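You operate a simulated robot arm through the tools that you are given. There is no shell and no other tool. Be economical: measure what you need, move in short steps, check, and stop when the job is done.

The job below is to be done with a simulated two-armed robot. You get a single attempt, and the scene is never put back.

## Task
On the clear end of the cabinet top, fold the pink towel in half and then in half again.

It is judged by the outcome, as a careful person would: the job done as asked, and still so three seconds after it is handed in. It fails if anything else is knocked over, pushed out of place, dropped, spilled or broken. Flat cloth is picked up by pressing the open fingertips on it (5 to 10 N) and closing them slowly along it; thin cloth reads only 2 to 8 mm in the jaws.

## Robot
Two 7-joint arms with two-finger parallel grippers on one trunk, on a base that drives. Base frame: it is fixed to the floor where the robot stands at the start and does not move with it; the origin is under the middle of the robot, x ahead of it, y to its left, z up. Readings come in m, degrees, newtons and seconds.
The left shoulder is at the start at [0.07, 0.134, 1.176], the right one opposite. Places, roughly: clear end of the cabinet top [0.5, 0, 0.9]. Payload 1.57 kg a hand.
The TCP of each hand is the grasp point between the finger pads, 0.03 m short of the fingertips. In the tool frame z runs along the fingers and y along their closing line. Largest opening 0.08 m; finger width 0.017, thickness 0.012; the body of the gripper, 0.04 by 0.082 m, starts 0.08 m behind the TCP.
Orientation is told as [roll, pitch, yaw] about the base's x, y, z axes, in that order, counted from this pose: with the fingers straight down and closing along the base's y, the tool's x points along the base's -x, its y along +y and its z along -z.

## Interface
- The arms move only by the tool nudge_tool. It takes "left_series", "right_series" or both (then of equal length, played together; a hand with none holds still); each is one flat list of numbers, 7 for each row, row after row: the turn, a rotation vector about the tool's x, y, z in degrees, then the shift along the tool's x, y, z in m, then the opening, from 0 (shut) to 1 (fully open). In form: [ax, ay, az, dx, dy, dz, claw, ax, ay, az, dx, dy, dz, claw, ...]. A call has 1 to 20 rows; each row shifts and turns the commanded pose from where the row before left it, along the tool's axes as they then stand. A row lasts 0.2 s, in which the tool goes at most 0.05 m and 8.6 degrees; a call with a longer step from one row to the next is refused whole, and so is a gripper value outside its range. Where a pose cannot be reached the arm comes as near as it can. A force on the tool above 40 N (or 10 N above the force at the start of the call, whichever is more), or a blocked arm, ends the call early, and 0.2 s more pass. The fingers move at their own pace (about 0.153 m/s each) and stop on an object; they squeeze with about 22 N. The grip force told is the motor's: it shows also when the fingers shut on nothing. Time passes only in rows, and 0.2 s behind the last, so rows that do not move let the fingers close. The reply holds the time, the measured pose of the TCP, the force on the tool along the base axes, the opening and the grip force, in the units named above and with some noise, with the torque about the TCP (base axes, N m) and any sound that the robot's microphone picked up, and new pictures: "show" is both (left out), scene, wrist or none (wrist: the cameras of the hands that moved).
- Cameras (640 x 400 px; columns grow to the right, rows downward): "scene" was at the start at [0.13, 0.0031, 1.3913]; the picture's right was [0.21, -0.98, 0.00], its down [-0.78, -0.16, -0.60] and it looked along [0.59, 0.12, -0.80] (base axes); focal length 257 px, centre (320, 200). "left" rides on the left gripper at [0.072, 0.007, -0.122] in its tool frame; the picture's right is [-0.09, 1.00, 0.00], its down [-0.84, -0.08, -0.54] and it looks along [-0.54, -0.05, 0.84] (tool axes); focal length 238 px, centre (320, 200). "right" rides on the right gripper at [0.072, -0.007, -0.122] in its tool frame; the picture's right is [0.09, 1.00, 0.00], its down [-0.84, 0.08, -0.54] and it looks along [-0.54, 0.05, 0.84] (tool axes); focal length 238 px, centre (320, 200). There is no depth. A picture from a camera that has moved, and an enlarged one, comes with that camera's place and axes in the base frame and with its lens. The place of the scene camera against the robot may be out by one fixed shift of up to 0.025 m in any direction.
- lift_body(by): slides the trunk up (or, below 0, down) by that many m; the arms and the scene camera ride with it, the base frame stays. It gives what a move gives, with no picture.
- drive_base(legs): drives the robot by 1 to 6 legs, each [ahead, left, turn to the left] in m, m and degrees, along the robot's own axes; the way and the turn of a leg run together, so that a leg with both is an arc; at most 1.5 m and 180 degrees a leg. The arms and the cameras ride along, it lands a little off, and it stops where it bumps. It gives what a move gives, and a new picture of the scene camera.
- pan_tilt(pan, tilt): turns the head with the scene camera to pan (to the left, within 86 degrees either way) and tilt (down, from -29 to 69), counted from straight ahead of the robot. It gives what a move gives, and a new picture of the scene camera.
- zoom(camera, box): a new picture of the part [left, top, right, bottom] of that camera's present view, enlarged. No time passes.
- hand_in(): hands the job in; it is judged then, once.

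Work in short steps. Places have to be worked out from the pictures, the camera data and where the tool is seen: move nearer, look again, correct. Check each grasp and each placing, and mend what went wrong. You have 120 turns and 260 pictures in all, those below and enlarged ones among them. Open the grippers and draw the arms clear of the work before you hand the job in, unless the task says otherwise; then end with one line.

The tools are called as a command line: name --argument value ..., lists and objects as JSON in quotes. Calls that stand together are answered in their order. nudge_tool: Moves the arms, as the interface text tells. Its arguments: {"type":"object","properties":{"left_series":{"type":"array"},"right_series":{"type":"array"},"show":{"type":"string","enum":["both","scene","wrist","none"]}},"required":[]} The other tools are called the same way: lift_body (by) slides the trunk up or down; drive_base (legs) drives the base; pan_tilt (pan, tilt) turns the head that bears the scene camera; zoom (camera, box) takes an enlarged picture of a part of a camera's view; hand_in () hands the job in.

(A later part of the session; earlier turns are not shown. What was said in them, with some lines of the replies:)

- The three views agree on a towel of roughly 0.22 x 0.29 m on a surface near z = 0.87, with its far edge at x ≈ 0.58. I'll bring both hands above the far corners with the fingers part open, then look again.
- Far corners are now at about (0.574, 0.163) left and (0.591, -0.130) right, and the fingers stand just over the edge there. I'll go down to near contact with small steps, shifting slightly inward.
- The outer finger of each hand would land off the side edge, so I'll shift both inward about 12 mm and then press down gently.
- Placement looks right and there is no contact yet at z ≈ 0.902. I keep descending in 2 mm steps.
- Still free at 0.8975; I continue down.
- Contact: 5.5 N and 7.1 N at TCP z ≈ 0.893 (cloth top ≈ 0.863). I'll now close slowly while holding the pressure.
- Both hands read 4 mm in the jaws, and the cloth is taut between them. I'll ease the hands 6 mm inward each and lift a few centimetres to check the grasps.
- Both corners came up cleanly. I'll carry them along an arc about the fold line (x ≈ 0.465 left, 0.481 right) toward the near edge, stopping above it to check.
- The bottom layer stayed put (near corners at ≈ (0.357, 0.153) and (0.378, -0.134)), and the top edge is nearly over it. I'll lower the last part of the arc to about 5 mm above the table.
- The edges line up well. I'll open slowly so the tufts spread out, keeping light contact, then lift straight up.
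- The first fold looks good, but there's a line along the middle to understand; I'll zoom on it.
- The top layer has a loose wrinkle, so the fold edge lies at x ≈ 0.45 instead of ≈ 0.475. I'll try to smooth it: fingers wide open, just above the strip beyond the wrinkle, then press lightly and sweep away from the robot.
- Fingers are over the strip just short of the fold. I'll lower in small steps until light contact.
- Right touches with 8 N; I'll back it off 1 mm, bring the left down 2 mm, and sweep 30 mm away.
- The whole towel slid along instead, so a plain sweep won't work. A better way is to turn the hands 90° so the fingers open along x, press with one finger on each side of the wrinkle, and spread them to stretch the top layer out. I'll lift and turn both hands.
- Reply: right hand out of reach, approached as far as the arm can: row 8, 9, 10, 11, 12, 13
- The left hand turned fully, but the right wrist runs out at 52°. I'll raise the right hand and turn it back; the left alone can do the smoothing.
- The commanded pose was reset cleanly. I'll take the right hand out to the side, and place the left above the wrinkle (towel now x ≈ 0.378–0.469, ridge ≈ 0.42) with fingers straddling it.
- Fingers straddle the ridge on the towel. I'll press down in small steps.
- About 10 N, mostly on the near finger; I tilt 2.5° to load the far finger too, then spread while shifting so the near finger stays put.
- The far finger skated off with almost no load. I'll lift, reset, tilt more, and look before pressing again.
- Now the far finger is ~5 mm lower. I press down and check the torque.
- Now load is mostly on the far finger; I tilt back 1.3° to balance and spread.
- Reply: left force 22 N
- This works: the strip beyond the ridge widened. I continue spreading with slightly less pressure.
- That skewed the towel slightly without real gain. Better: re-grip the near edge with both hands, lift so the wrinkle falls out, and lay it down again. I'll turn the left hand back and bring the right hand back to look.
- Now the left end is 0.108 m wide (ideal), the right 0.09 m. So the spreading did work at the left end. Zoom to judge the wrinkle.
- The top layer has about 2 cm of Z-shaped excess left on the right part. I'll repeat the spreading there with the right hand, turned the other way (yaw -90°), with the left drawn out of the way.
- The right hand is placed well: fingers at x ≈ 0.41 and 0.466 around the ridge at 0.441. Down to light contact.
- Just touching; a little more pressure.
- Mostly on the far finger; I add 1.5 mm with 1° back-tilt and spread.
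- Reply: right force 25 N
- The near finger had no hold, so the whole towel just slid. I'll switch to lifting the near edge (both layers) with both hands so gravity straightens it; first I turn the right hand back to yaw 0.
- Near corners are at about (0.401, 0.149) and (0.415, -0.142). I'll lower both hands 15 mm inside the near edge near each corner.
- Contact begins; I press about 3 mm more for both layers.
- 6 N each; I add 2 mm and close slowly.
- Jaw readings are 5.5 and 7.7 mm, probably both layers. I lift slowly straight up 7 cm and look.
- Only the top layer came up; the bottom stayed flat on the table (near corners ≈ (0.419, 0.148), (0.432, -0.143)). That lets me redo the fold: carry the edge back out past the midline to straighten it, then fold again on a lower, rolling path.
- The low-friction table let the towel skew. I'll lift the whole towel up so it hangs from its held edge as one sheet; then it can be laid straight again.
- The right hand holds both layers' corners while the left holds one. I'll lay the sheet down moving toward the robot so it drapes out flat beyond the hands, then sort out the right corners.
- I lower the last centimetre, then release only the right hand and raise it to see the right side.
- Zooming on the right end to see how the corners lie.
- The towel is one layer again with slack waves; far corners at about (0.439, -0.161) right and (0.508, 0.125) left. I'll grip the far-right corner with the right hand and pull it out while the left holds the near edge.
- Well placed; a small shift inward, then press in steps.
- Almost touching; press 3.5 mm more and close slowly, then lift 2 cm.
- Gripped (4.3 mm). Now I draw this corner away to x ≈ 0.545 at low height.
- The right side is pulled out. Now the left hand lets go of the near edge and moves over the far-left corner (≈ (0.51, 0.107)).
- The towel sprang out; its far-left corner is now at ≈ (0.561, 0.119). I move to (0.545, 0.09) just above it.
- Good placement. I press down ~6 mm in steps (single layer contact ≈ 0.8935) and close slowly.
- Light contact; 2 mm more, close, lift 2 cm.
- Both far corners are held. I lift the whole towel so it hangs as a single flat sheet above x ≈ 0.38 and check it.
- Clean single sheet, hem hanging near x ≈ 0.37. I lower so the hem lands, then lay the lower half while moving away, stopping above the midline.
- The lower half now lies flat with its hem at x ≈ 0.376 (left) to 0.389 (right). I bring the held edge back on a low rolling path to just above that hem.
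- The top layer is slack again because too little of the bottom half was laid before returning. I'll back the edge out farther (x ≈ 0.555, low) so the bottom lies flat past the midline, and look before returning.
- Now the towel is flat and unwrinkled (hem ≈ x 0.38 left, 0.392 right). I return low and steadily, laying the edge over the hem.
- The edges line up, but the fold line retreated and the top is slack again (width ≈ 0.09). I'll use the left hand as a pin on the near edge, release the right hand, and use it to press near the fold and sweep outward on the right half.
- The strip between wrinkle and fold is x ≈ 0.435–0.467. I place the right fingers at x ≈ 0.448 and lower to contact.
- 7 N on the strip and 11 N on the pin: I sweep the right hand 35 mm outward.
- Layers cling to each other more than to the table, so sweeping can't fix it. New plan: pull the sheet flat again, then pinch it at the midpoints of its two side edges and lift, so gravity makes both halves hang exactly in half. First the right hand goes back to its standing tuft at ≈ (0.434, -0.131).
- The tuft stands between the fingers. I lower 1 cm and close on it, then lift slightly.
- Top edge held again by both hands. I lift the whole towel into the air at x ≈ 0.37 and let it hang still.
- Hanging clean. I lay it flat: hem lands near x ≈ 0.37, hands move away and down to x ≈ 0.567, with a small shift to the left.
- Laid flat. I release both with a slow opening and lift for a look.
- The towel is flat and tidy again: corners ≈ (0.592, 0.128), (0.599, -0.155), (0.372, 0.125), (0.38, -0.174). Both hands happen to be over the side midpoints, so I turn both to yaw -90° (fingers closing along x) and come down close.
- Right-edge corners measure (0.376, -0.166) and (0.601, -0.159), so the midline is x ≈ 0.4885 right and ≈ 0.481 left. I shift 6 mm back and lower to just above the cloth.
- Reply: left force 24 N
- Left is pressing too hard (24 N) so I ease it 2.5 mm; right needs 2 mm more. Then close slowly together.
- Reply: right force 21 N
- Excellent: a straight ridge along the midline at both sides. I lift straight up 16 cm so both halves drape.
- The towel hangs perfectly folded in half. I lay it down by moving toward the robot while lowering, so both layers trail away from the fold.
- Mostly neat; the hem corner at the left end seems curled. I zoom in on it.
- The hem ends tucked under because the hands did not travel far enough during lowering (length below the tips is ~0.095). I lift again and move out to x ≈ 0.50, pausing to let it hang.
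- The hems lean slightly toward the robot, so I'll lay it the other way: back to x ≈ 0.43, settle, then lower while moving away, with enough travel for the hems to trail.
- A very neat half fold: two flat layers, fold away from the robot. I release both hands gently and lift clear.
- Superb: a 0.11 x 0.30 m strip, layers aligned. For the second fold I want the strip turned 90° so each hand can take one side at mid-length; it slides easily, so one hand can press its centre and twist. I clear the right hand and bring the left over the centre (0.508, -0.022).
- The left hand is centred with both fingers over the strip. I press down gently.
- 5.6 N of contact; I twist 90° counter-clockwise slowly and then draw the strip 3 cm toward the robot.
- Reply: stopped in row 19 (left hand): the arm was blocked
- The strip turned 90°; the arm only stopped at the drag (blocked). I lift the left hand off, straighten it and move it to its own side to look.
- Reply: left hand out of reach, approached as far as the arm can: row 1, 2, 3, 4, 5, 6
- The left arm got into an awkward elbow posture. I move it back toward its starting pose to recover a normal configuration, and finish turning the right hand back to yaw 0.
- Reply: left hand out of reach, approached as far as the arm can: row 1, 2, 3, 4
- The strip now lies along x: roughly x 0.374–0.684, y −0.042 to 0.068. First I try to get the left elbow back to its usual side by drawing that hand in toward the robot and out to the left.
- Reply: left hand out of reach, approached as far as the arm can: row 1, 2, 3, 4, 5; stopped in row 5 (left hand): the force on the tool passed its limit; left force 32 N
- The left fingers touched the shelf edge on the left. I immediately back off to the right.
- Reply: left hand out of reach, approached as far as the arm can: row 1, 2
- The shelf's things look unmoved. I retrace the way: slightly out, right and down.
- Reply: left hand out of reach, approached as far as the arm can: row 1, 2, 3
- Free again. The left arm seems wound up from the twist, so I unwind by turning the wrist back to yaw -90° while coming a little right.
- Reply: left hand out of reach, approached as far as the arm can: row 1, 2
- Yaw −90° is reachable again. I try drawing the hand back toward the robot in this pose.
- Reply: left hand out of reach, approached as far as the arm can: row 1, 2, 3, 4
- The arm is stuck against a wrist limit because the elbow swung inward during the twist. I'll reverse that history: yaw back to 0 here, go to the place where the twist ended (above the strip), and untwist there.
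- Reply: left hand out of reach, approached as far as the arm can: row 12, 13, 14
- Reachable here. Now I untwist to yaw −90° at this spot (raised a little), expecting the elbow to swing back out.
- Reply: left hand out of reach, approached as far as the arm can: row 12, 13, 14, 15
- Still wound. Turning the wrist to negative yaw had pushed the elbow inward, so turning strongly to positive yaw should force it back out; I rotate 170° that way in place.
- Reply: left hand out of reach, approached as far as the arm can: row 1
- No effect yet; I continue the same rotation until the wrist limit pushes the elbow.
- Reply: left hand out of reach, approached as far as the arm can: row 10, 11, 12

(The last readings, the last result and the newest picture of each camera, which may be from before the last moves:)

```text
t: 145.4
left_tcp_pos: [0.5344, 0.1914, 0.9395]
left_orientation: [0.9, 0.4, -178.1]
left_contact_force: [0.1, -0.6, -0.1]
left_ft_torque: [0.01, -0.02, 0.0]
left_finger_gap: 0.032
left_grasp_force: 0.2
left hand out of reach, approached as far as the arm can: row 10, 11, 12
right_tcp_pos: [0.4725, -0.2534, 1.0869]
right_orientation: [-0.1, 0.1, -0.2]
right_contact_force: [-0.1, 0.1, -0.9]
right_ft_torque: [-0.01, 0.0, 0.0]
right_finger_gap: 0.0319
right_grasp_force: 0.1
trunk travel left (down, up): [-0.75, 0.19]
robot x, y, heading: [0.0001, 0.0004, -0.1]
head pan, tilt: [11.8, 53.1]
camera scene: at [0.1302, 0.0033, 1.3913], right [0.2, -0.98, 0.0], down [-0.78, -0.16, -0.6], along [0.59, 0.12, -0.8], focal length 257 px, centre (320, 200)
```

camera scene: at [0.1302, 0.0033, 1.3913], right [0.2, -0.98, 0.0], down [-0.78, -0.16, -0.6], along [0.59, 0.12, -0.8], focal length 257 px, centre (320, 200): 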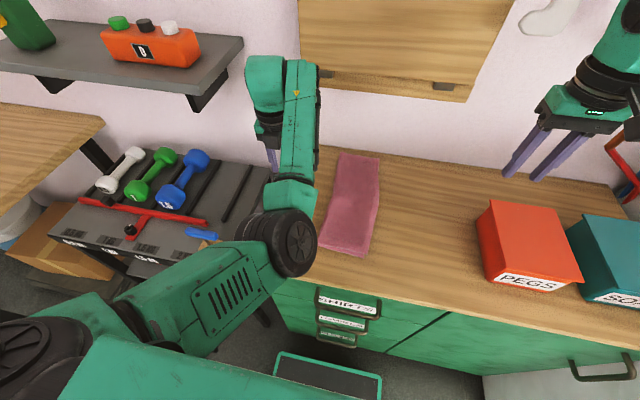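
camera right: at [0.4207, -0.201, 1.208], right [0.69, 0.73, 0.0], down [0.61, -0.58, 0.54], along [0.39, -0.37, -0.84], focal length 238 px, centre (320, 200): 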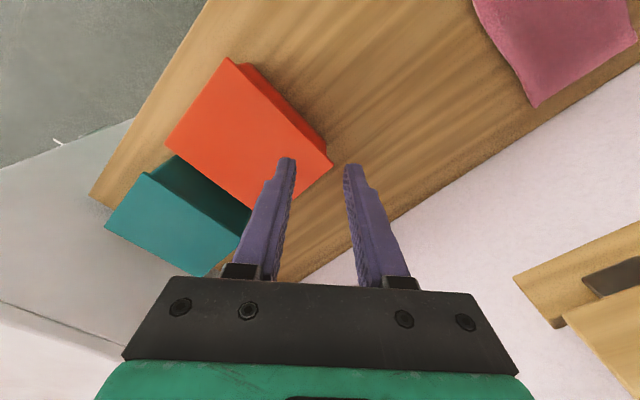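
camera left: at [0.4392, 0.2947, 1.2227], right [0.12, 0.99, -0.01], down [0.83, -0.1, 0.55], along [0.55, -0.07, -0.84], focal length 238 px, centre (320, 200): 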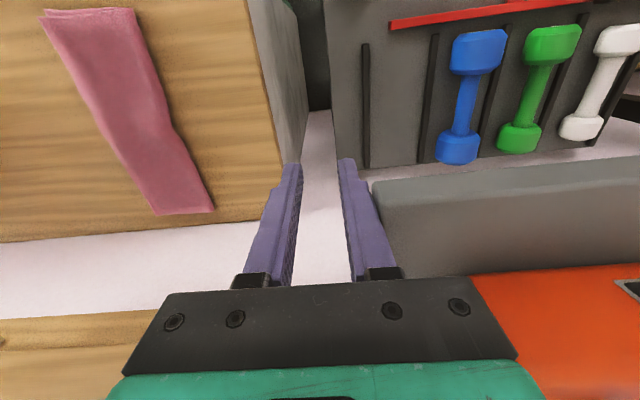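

The left arm stays awkward but is out of the way. Since layers cling together and slide on the table, I'll try a single-hand ridge pinch of both layers at the strip's middle with the right hand: turn to yaw −90° and go above (0.529, 0.013).

nudge_tool --right_series '[0, 0, 8.2, 0, 0, 0, 0.5, 0, 0, 8.2, 0, 0, 0, 0.5, 0, 0, 8.2, 0, 0, 0, 0.5, 0, 0, 8.2, 0, 0, 0, 0.5, 0, 0, 8.2, 0, 0, 0, 0.5, 0, 0, 8.2, 0, 0, 0, 0.5, 0, 0, 8.2, 0, 0, 0, 0.5, 0, 0, 8.2, 0, 0, 0, 0.5, 0, 0, 8.2, 0, 0, 0, 0.5, 0, 0, 8.2, 0, 0, 0, 0.5, 0, 0, 8, 0, 0, 0, 0.5, 0, 0, 0, 0.033, 0.007, 0, 0.5, 0, 0, 0, 0.033, 0.007, 0, 0.5, 0, 0, 0, 0.033, 0.007, 0, 0.5, 0, 0, 0, 0.033, 0.007, 0.02, 0.5, 0, 0, 0, 0.033, 0.007, 0.025, 0.5, 0, 0, 0, 0.033, 0.007, 0.03, 0.5, 0, 0, 0, 0.033, 0.007, 0.03, 0.5, 0, 0, 0, 0.033, 0.0075, 0.03, 0.5]' --show "both"

```text
t: 149.4
left_tcp_pos: [0.5345, 0.1934, 0.9376]
left_orientation: [0.9, 0.2, -178.2]
left_contact_force: [0.2, -0.4, -0.7]
left_ft_torque: [-0.06, 0.01, -0.02]
left_finger_gap: 0.0322
left_grasp_force: 0.1
right_tcp_pos: [0.5319, 0.0151, 0.9534]
right_orientation: [0.0, -0.1, -90.3]
right_contact_force: [-0.1, -0.7, -0.4]
right_ft_torque: [-0.01, 0.02, 0.01]
right_finger_gap: 0.0399
right_grasp_force: 0.1
trunk travel left (down, up): [-0.75, 0.19]
robot x, y, heading: [-0.0008, 0.0024, -0.1]
head pan, tilt: [11.8, 53.1]
camera scene: at [0.1309, 0.0052, 1.3912], right [0.2, -0.98, 0.0], down [-0.78, -0.16, -0.6], along [0.59, 0.12, -0.8], focal length 257 px, centre (320, 200)
camera right: at [0.5267, 0.088, 1.0753], right [1.0, 0.09, 0.0], down [0.07, -0.84, 0.54], along [0.05, -0.54, -0.84], focal length 238 px, centre (320, 200)
```

scene: 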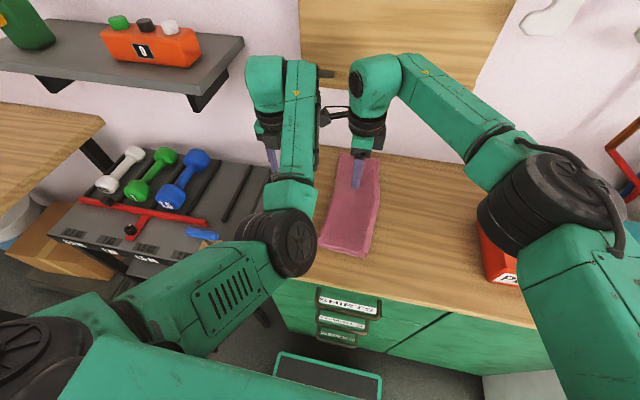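
right: 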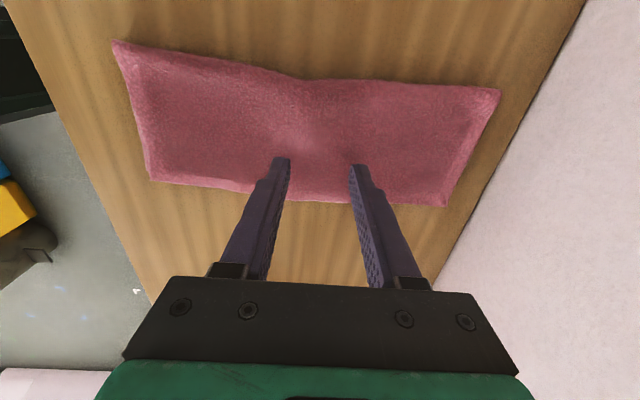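

The strip's centre measures (0.524, 0.017). I shift there and lower to the cloth.

nudge_tool --right_series '[0, 0, 0, 0.001, -0.004, 0.02, 0.5, 0, 0, 0, 0, -0.004, 0.02, 0.5, 0, 0, 0, 0, 0, 0.01, 0.5, 0, 0, 0, 0, 0, 0.005, 0.5, 0, 0, 0, 0, 0, 0.002, 0.5]' --show "none"

nudge_tool --right_series '[0, 0, 0, 0, 0, 0.0025, 0.5]' --show "none"

```text
t: 150.6
left_tcp_pos: [0.5336, 0.1923, 0.9394]
left_orientation: [0.7, 0.3, -178.2]
left_contact_force: [0.4, 1.0, 0.6]
left_ft_torque: [-0.02, 0.01, -0.02]
left_finger_gap: 0.032
left_grasp_force: 0.0
right_tcp_pos: [0.522, 0.0119, 0.8954]
right_orientation: [0.1, 0.1, -90.3]
right_contact_force: [0.5, -0.2, 6.0]
right_ft_torque: [0.0, -0.04, 0.04]
right_finger_gap: 0.0402
right_grasp_force: 0.0
trunk travel left (down, up): [-0.75, 0.19]
robot x, y, heading: [-0.0017, 0.0021, -0.1]
head pan, tilt: [11.8, 53.1]
```

```text
t: 151.0
left_tcp_pos: [0.5321, 0.1918, 0.9393]
left_orientation: [0.8, 0.3, -178.2]
left_contact_force: [-1.4, -0.3, 0.7]
left_ft_torque: [0.0, -0.02, -0.03]
left_finger_gap: 0.0318
left_grasp_force: 0.0
right_tcp_pos: [0.5225, 0.0117, 0.895]
right_orientation: [0.3, 0.1, -90.1]
right_contact_force: [3.2, -0.4, 15.6]
right_ft_torque: [-0.03, 0.0, 0.0]
right_finger_gap: 0.0399
right_grasp_force: 0.0
trunk travel left (down, up): [-0.75, 0.19]
robot x, y, heading: [-0.0014, 0.0025, -0.1]
head pan, tilt: [11.8, 53.1]
```

15.6 N on both layers. I close slowly, keeping this pressure, then lift 4 cm and check how many layers came.

nudge_tool --right_series '[0, 0, 0, 0, 0, 0, 0.46, 0, 0, 0, 0, 0, 0, 0.42, 0, 0, 0, 0, 0, 0, 0.38, 0, 0, 0, 0, 0, 0, 0.34, 0, 0, 0, 0, 0, 0, 0.3, 0, 0, 0, 0, 0, 0, 0.26, 0, 0, 0, 0, 0, 0, 0.22, 0, 0, 0, 0, 0, 0, 0.18, 0, 0, 0, 0, 0, 0, 0.14, 0, 0, 0, 0, 0, 0, 0.1, 0, 0, 0, 0, 0, 0, 0.05, 0, 0, 0, 0, 0, 0, 0, 0, 0, 0, 0, 0, 0, 0, 0, 0, 0, 0, 0, -0.02, 0, 0, 0, 0, 0, 0, -0.025, 0]' --show "both"

```text
t: 154.2
left_tcp_pos: [0.5339, 0.1916, 0.9396]
left_orientation: [0.8, 0.4, -178.2]
left_contact_force: [-1.1, 0.6, 1.7]
left_ft_torque: [-0.03, -0.03, -0.02]
left_finger_gap: 0.0317
left_grasp_force: 0.1
right_tcp_pos: [0.5206, 0.0115, 0.934]
right_orientation: [0.0, 0.0, -90.2]
right_contact_force: [-0.6, 0.7, 0.4]
right_ft_torque: [0.01, -0.01, 0.01]
right_finger_gap: 0.0076
right_grasp_force: 22.3
trunk travel left (down, up): [-0.75, 0.19]
robot x, y, heading: [0.0006, -0.0012, -0.3]
head pan, tilt: [11.8, 53.1]
camera scene: at [0.1284, 0.0027, 1.3913], right [0.2, -0.98, 0.0], down [-0.78, -0.16, -0.6], along [0.59, 0.12, -0.8], focal length 257 px, centre (320, 200)
camera right: at [0.5144, 0.0844, 1.0561], right [1.0, 0.09, 0.0], down [0.07, -0.84, 0.54], along [0.05, -0.54, -0.84], focal length 238 px, centre (320, 200)
```

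scene: 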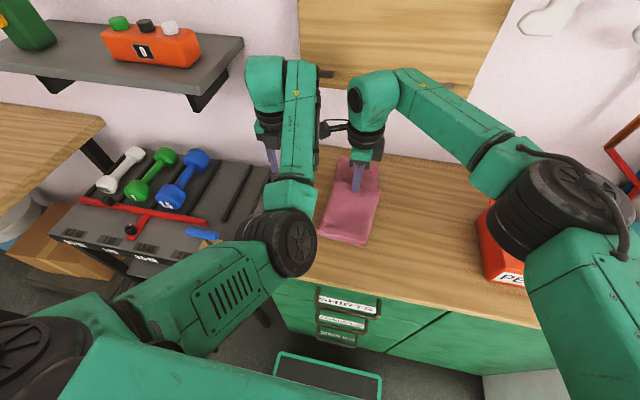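
right: 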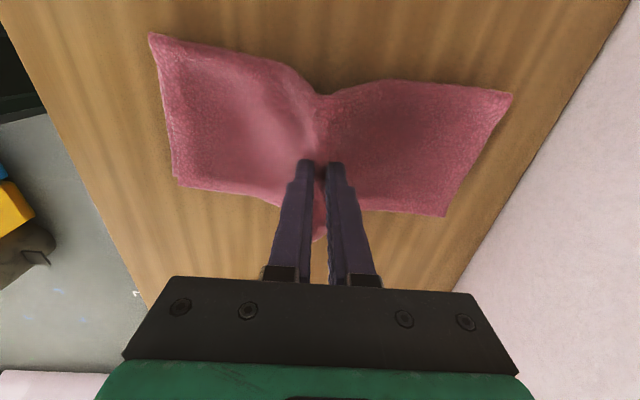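

The reading is 7.6 mm and the strip tents as one piece. I zoom to verify both layers are lifted at the hem side.

zoom --camera "right" --box '[140, 20, 520, 258]'

```text
1.68 times, centred on (330, 139) of right
camera zoom: at [0.5144, 0.0844, 1.0561], right [1.0, 0.09, 0.0], down [0.07, -0.84, 0.54], along [0.05, -0.54, -0.84], focal length 401 px, centre (303, 302)
```

zoom: 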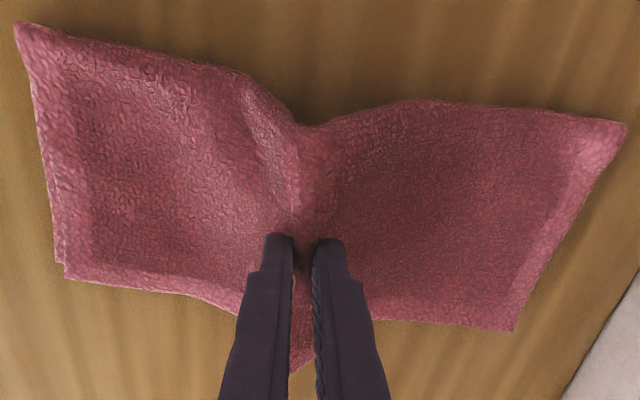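

Both layers are up together with aligned edges. I lift to let the halves hang and shift to x ≈ 0.565.

nudge_tool --right_series '[0, 0, 0, 0, 0.005, -0.022, 0, 0, 0, 0, 0, 0.008, -0.022, 0, 0, 0, 0, 0, 0.008, -0.022, 0, 0, 0, 0, 0, 0.008, -0.022, 0, 0, 0, 0, 0, 0.008, -0.022, 0, 0, 0, 0, 0, 0.008, -0.022, 0, 0, 0, 0, 0, 0, -0.01, 0, 0, 0, 0, 0, 0, 0, 0, 0, 0, 0, 0, 0, 0, 0]' --show "both"

```text
t: 156.2
left_tcp_pos: [0.5362, 0.1916, 0.9377]
left_orientation: [0.7, 0.3, -178.2]
left_contact_force: [-0.6, -0.6, 0.4]
left_ft_torque: [0.03, 0.04, 0.01]
left_finger_gap: 0.0319
left_grasp_force: 0.1
right_tcp_pos: [0.558, 0.009, 1.0652]
right_orientation: [0.2, 0.0, -90.2]
right_contact_force: [-0.3, -0.2, 0.3]
right_ft_torque: [0.0, 0.02, -0.01]
right_finger_gap: 0.0075
right_grasp_force: 22.3
right hand out of reach, approached as far as the arm can: row 6
trunk travel left (down, up): [-0.75, 0.19]
robot x, y, heading: [-0.0009, -0.0014, -0.1]
head pan, tilt: [11.8, 53.1]
camera scene: at [0.1305, 0.0023, 1.3913], right [0.2, -0.98, 0.0], down [-0.78, -0.16, -0.6], along [0.59, 0.12, -0.8], focal length 257 px, centre (320, 200)
camera right: at [0.5504, 0.0816, 1.1876], right [1.0, 0.09, 0.0], down [0.07, -0.84, 0.54], along [0.05, -0.54, -0.84], focal length 238 px, centre (320, 200)
```

scene: 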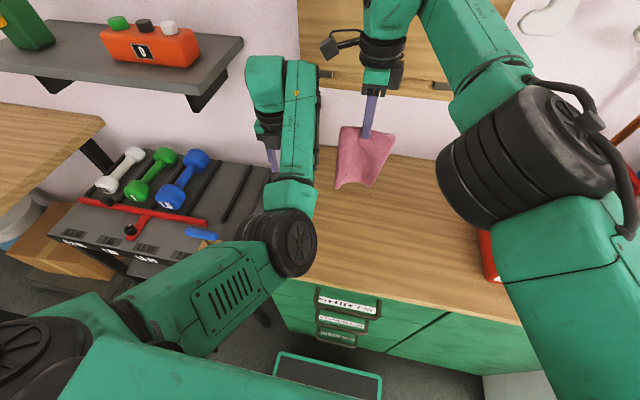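
right: 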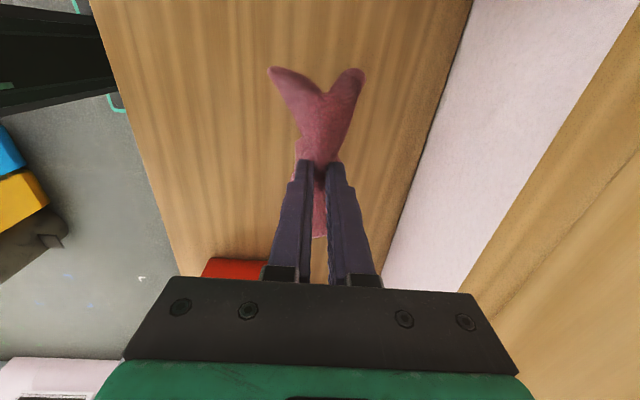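

It hangs folded, leaning slightly toward the robot. I move back to x ≈ 0.41, let it settle, touch down, and lay it while moving away so the ends trail toward the robot.

nudge_tool --right_series '[0, 0, 0, 0, -0.03, 0, 0, 0, 0, 0, 0, -0.04, 0, 0, 0, 0, 0, 0, -0.04, 0, 0, 0, 0, 0, 0, -0.038, 0, 0, 0, 0, 0, 0, 0, 0, 0, 0, 0, 0, 0, 0, 0, 0, 0, 0, 0, 0, 0, 0.03, 0, 0, 0, 0, 0, 0.01, 0.013, 0, 0, 0, 0, 0, 0.02, 0, 0, 0, 0, 0, 0, 0.02, 0, 0, 0, 0, 0, 0, 0.022, 0.009, 0, 0, 0, 0, 0, 0.022, 0.016, 0, 0, 0, 0, 0, 0.018, 0.021, 0, 0, 0, 0, 0, 0.014, 0.025, 0, 0, 0, 0, 0, 0.009, 0.025, 0, 0, 0, 0, 0, 0.005, 0.016, 0, 0, 0, 0, 0, 0.002, 0.005, 0]' --show "both"

```text
t: 158.7
left_tcp_pos: [0.5334, 0.1945, 0.9342]
left_orientation: [1.0, -0.3, -177.8]
left_contact_force: [-0.4, -0.6, 0.1]
left_ft_torque: [0.02, 0.04, 0.01]
left_finger_gap: 0.032
left_grasp_force: 0.1
right_tcp_pos: [0.4896, 0.0113, 1.0097]
right_orientation: [-0.1, 0.4, -89.6]
right_contact_force: [0.0, 0.0, -0.1]
right_ft_torque: [0.01, -0.03, -0.02]
right_finger_gap: 0.0078
right_grasp_force: 21.6
trunk travel left (down, up): [-0.75, 0.19]
robot x, y, heading: [-0.0021, 0.0008, 0.1]
head pan, tilt: [11.8, 53.1]
stopped in row 12 (right hand): the force on the tool passed its limit (the readings are from after the stop); the commanded pose is now the measured one
camera scene: at [0.131, 0.0032, 1.3912], right [0.2, -0.98, 0.0], down [-0.78, -0.16, -0.6], along [0.59, 0.12, -0.8], focal length 257 px, centre (320, 200)
camera right: at [0.483, 0.083, 1.1318], right [1.0, 0.1, 0.0], down [0.08, -0.84, 0.54], along [0.05, -0.53, -0.84], focal length 238 px, centre (320, 200)
```

scene: 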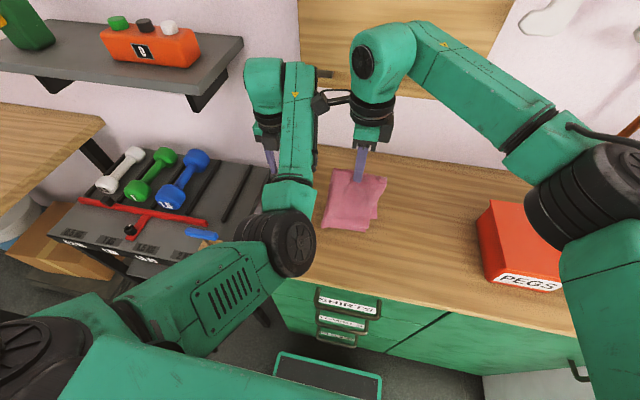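
right: 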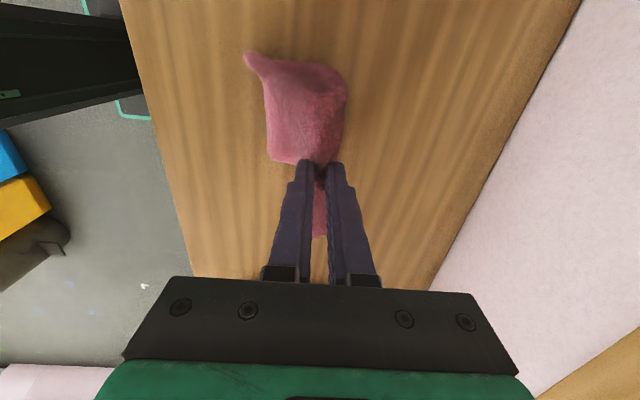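

A brushing contact between the right hand's camera and the left forearm stopped the move; the towel is fine. I continue laying with a slight shift to the right to stay clear.

nudge_tool --right_series '[0, 0, 0, -0.008, 0.005, 0.002, 0, 0, 0, 0, -0.007, 0.017, 0.012, 0, 0, 0, 0, -0.005, 0.018, 0.021, 0, 0, 0, 0, 0, 0.014, 0.025, 0, 0, 0, 0, 0, 0.009, 0.025, 0, 0, 0, 0, 0, 0.005, 0.016, 0, 0, 0, 0, 0, 0.002, 0.005, 0]' --show "both"

```text
t: 160.3
left_tcp_pos: [0.5323, 0.1936, 0.9352]
left_orientation: [0.9, -0.1, -177.7]
left_contact_force: [-0.2, 0.3, 0.0]
left_ft_torque: [-0.02, 0.0, 0.01]
left_finger_gap: 0.032
left_grasp_force: 0.0
right_tcp_pos: [0.5581, -0.0081, 0.9034]
right_orientation: [0.1, 0.5, -89.7]
right_contact_force: [-1.3, -2.0, 6.5]
right_ft_torque: [-0.07, 0.06, -0.04]
right_finger_gap: 0.0077
right_grasp_force: 21.9
trunk travel left (down, up): [-0.75, 0.19]
robot x, y, heading: [0.0007, -0.0031, 0.3]
head pan, tilt: [11.8, 53.1]
camera scene: at [0.1284, 0.0023, 1.3916], right [0.2, -0.98, 0.0], down [-0.78, -0.16, -0.6], along [0.59, 0.12, -0.8], focal length 257 px, centre (320, 200)
camera right: at [0.5505, 0.0641, 1.0258], right [1.0, 0.1, 0.0], down [0.08, -0.84, 0.54], along [0.05, -0.53, -0.84], focal length 238 px, centre (320, 200)
```

scene: 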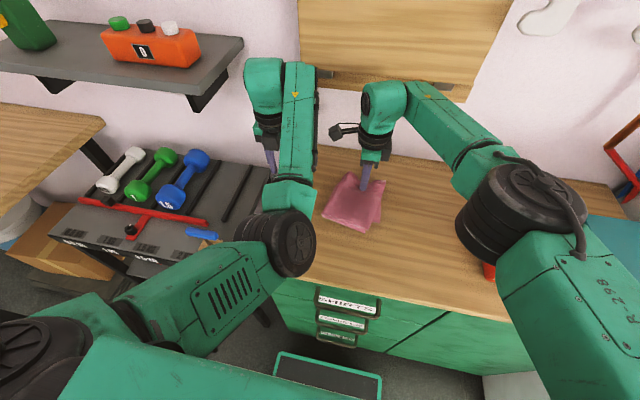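
right: 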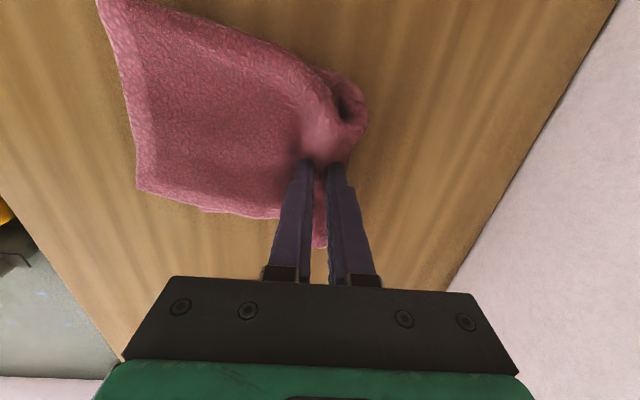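

The halves lie together toward the robot with the fold at the hand. I release slowly and lift clear.

nudge_tool --right_series '[0, 0, 0, 0, 0, 0, 0.08, 0, 0, 0, 0, 0, 0, 0.14, 0, 0, 0, 0, 0, 0, 0.22, 0, 0, 0, 0, 0, 0, 0.3, 0, 0, 0, 0, 0, 0, 0.4, 0, 0, 0, 0, 0, -0.015, 0.45, 0, 0, 0, -0.01, 0, -0.035, 0.45, 0, 0, 0, -0.03, -0.01, -0.035, 0.45, 0, 0, 0, -0.03, -0.02, -0.02, 0.45]' --show "both"

```text
t: 162.3
left_tcp_pos: [0.5319, 0.1925, 0.9355]
left_orientation: [0.8, -0.2, -177.8]
left_contact_force: [-0.6, 0.1, -0.8]
left_ft_torque: [0.03, -0.01, -0.01]
left_finger_gap: 0.0317
left_grasp_force: 0.0
right_tcp_pos: [0.5291, -0.0802, 1.0112]
right_orientation: [0.1, 0.6, -89.8]
right_contact_force: [-0.9, -0.2, -0.1]
right_ft_torque: [0.0, -0.05, -0.03]
right_finger_gap: 0.0359
right_grasp_force: 0.0
trunk travel left (down, up): [-0.75, 0.19]
robot x, y, heading: [-0.0012, -0.0011, -0.0]
head pan, tilt: [11.8, 53.1]
camera scene: at [0.1289, 0.0006, 1.3914], right [0.2, -0.98, 0.0], down [-0.78, -0.16, -0.6], along [0.59, 0.12, -0.8], focal length 257 px, centre (320, 200)
camera right: at [0.5216, -0.009, 1.1332], right [1.0, 0.1, 0.0], down [0.08, -0.84, 0.53], along [0.05, -0.53, -0.85], focal length 238 px, centre (320, 200)
```

scene: 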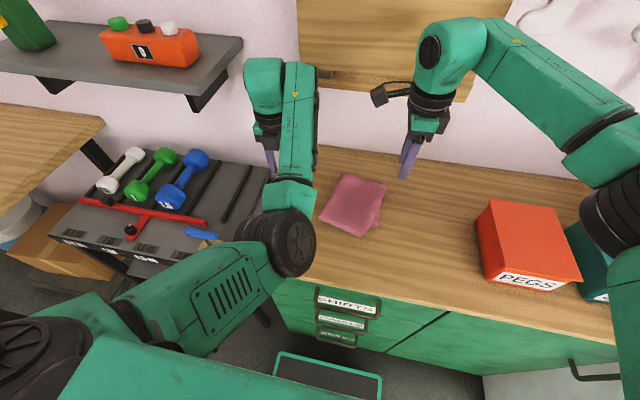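
right: 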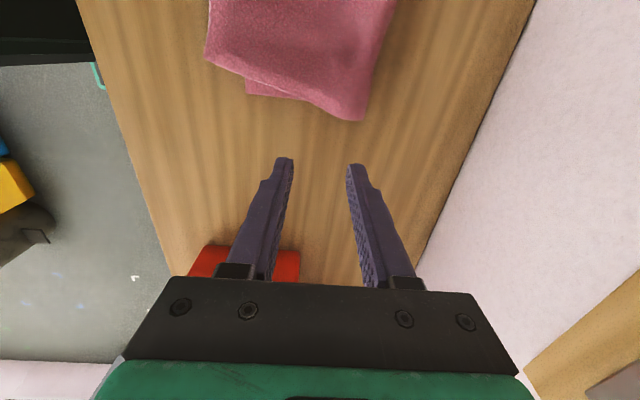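

It looks like a neat folded packet. I zoom in to judge its alignment.

zoom --camera "scene" --box '[300, 160, 410, 245]'

zoom --camera "right" --box '[180, 0, 430, 140]'

```text
4.71 times, centred on (355, 202) of scene
camera zoom: at [0.1289, 0.0006, 1.3914], right [0.2, -0.98, 0.0], down [-0.78, -0.16, -0.6], along [0.59, 0.12, -0.8], focal length 1209 px, centre (155, 188)
```

zoom: 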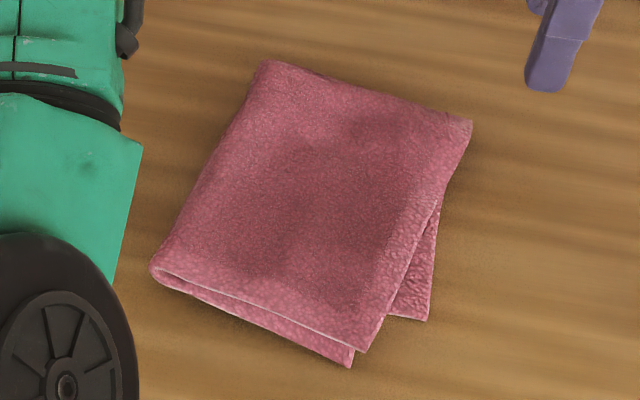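

```text
2.56 times, centred on (305, 70) of right
camera zoom: at [0.5216, -0.009, 1.1332], right [1.0, 0.1, 0.0], down [0.08, -0.84, 0.53], along [0.05, -0.53, -0.85], focal length 610 px, centre (358, 533)
```

zoom: 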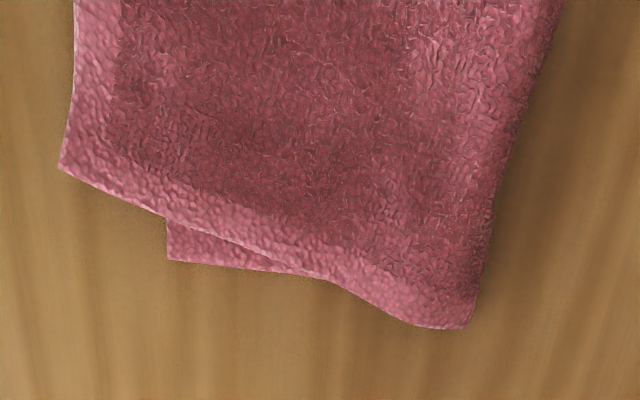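

The packet is a neat quarter fold, with just a small corner of the lower layers peeking out. I draw the right hand up and away to its side and raise the left a little, both grippers open.

nudge_tool --left_series '[0, 0, 0, 0, 0, -0.015, 0.6, 0, 0, 0, 0, 0, -0.015, 0.8, 0, 0, 0, 0, 0, -0.01, 0.8, 0, 0, 0, 0, 0, 0, 0.8]' --right_series '[0, 0, 0, -0.03, 0, -0.03, 0.8, 0, 0, 0, -0.035, -0.01, -0.03, 0.8, 0, 0, 0, -0.035, -0.015, -0.02, 0.8, 0, 0, 0, -0.03, -0.015, 0, 0.8]' --show "scene"

```text
t: 163.3
left_tcp_pos: [0.5394, 0.196, 0.9703]
left_orientation: [0.8, -0.2, -177.8]
left_contact_force: [-0.1, -0.3, -0.1]
left_ft_torque: [0.02, -0.01, 0.0]
left_finger_gap: 0.0637
left_grasp_force: 0.1
left hand out of reach, approached as far as the arm can: row 2, 3
right_tcp_pos: [0.4885, -0.2124, 1.0898]
right_orientation: [0.1, 0.5, -89.6]
right_contact_force: [0.0, -0.9, -0.1]
right_ft_torque: [0.03, -0.01, -0.01]
right_finger_gap: 0.0639
right_grasp_force: 0.1
trunk travel left (down, up): [-0.75, 0.19]
robot x, y, heading: [0.001, -0.0016, -0.2]
head pan, tilt: [11.8, 53.1]
camera scene: at [0.1293, 0.0006, 1.3914], right [0.2, -0.98, 0.0], down [-0.78, -0.16, -0.6], along [0.59, 0.12, -0.8], focal length 257 px, centre (320, 200)
```

scene: 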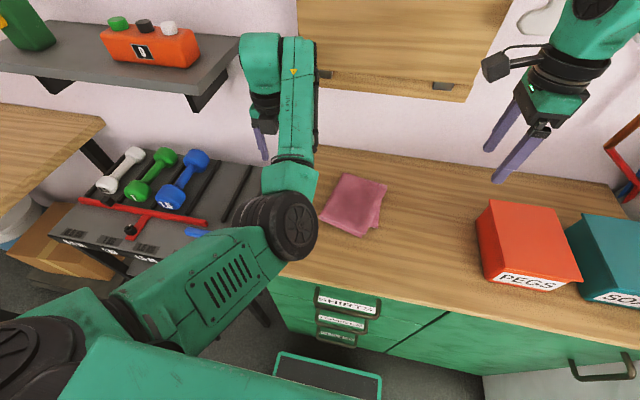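

The towel is folded twice and lies flat. Both arms are clear, and everything I can see is where it was, so I hand in.

hand_in

```text
The job is handed in.
```

The pink towel is folded in half and in half again on the clear end of the cabinet top, with one lower corner showing about 2 cm past the top layer; the left gripper knocked the shelf edge once (about 30 N), but nothing visible in the pictures moved.
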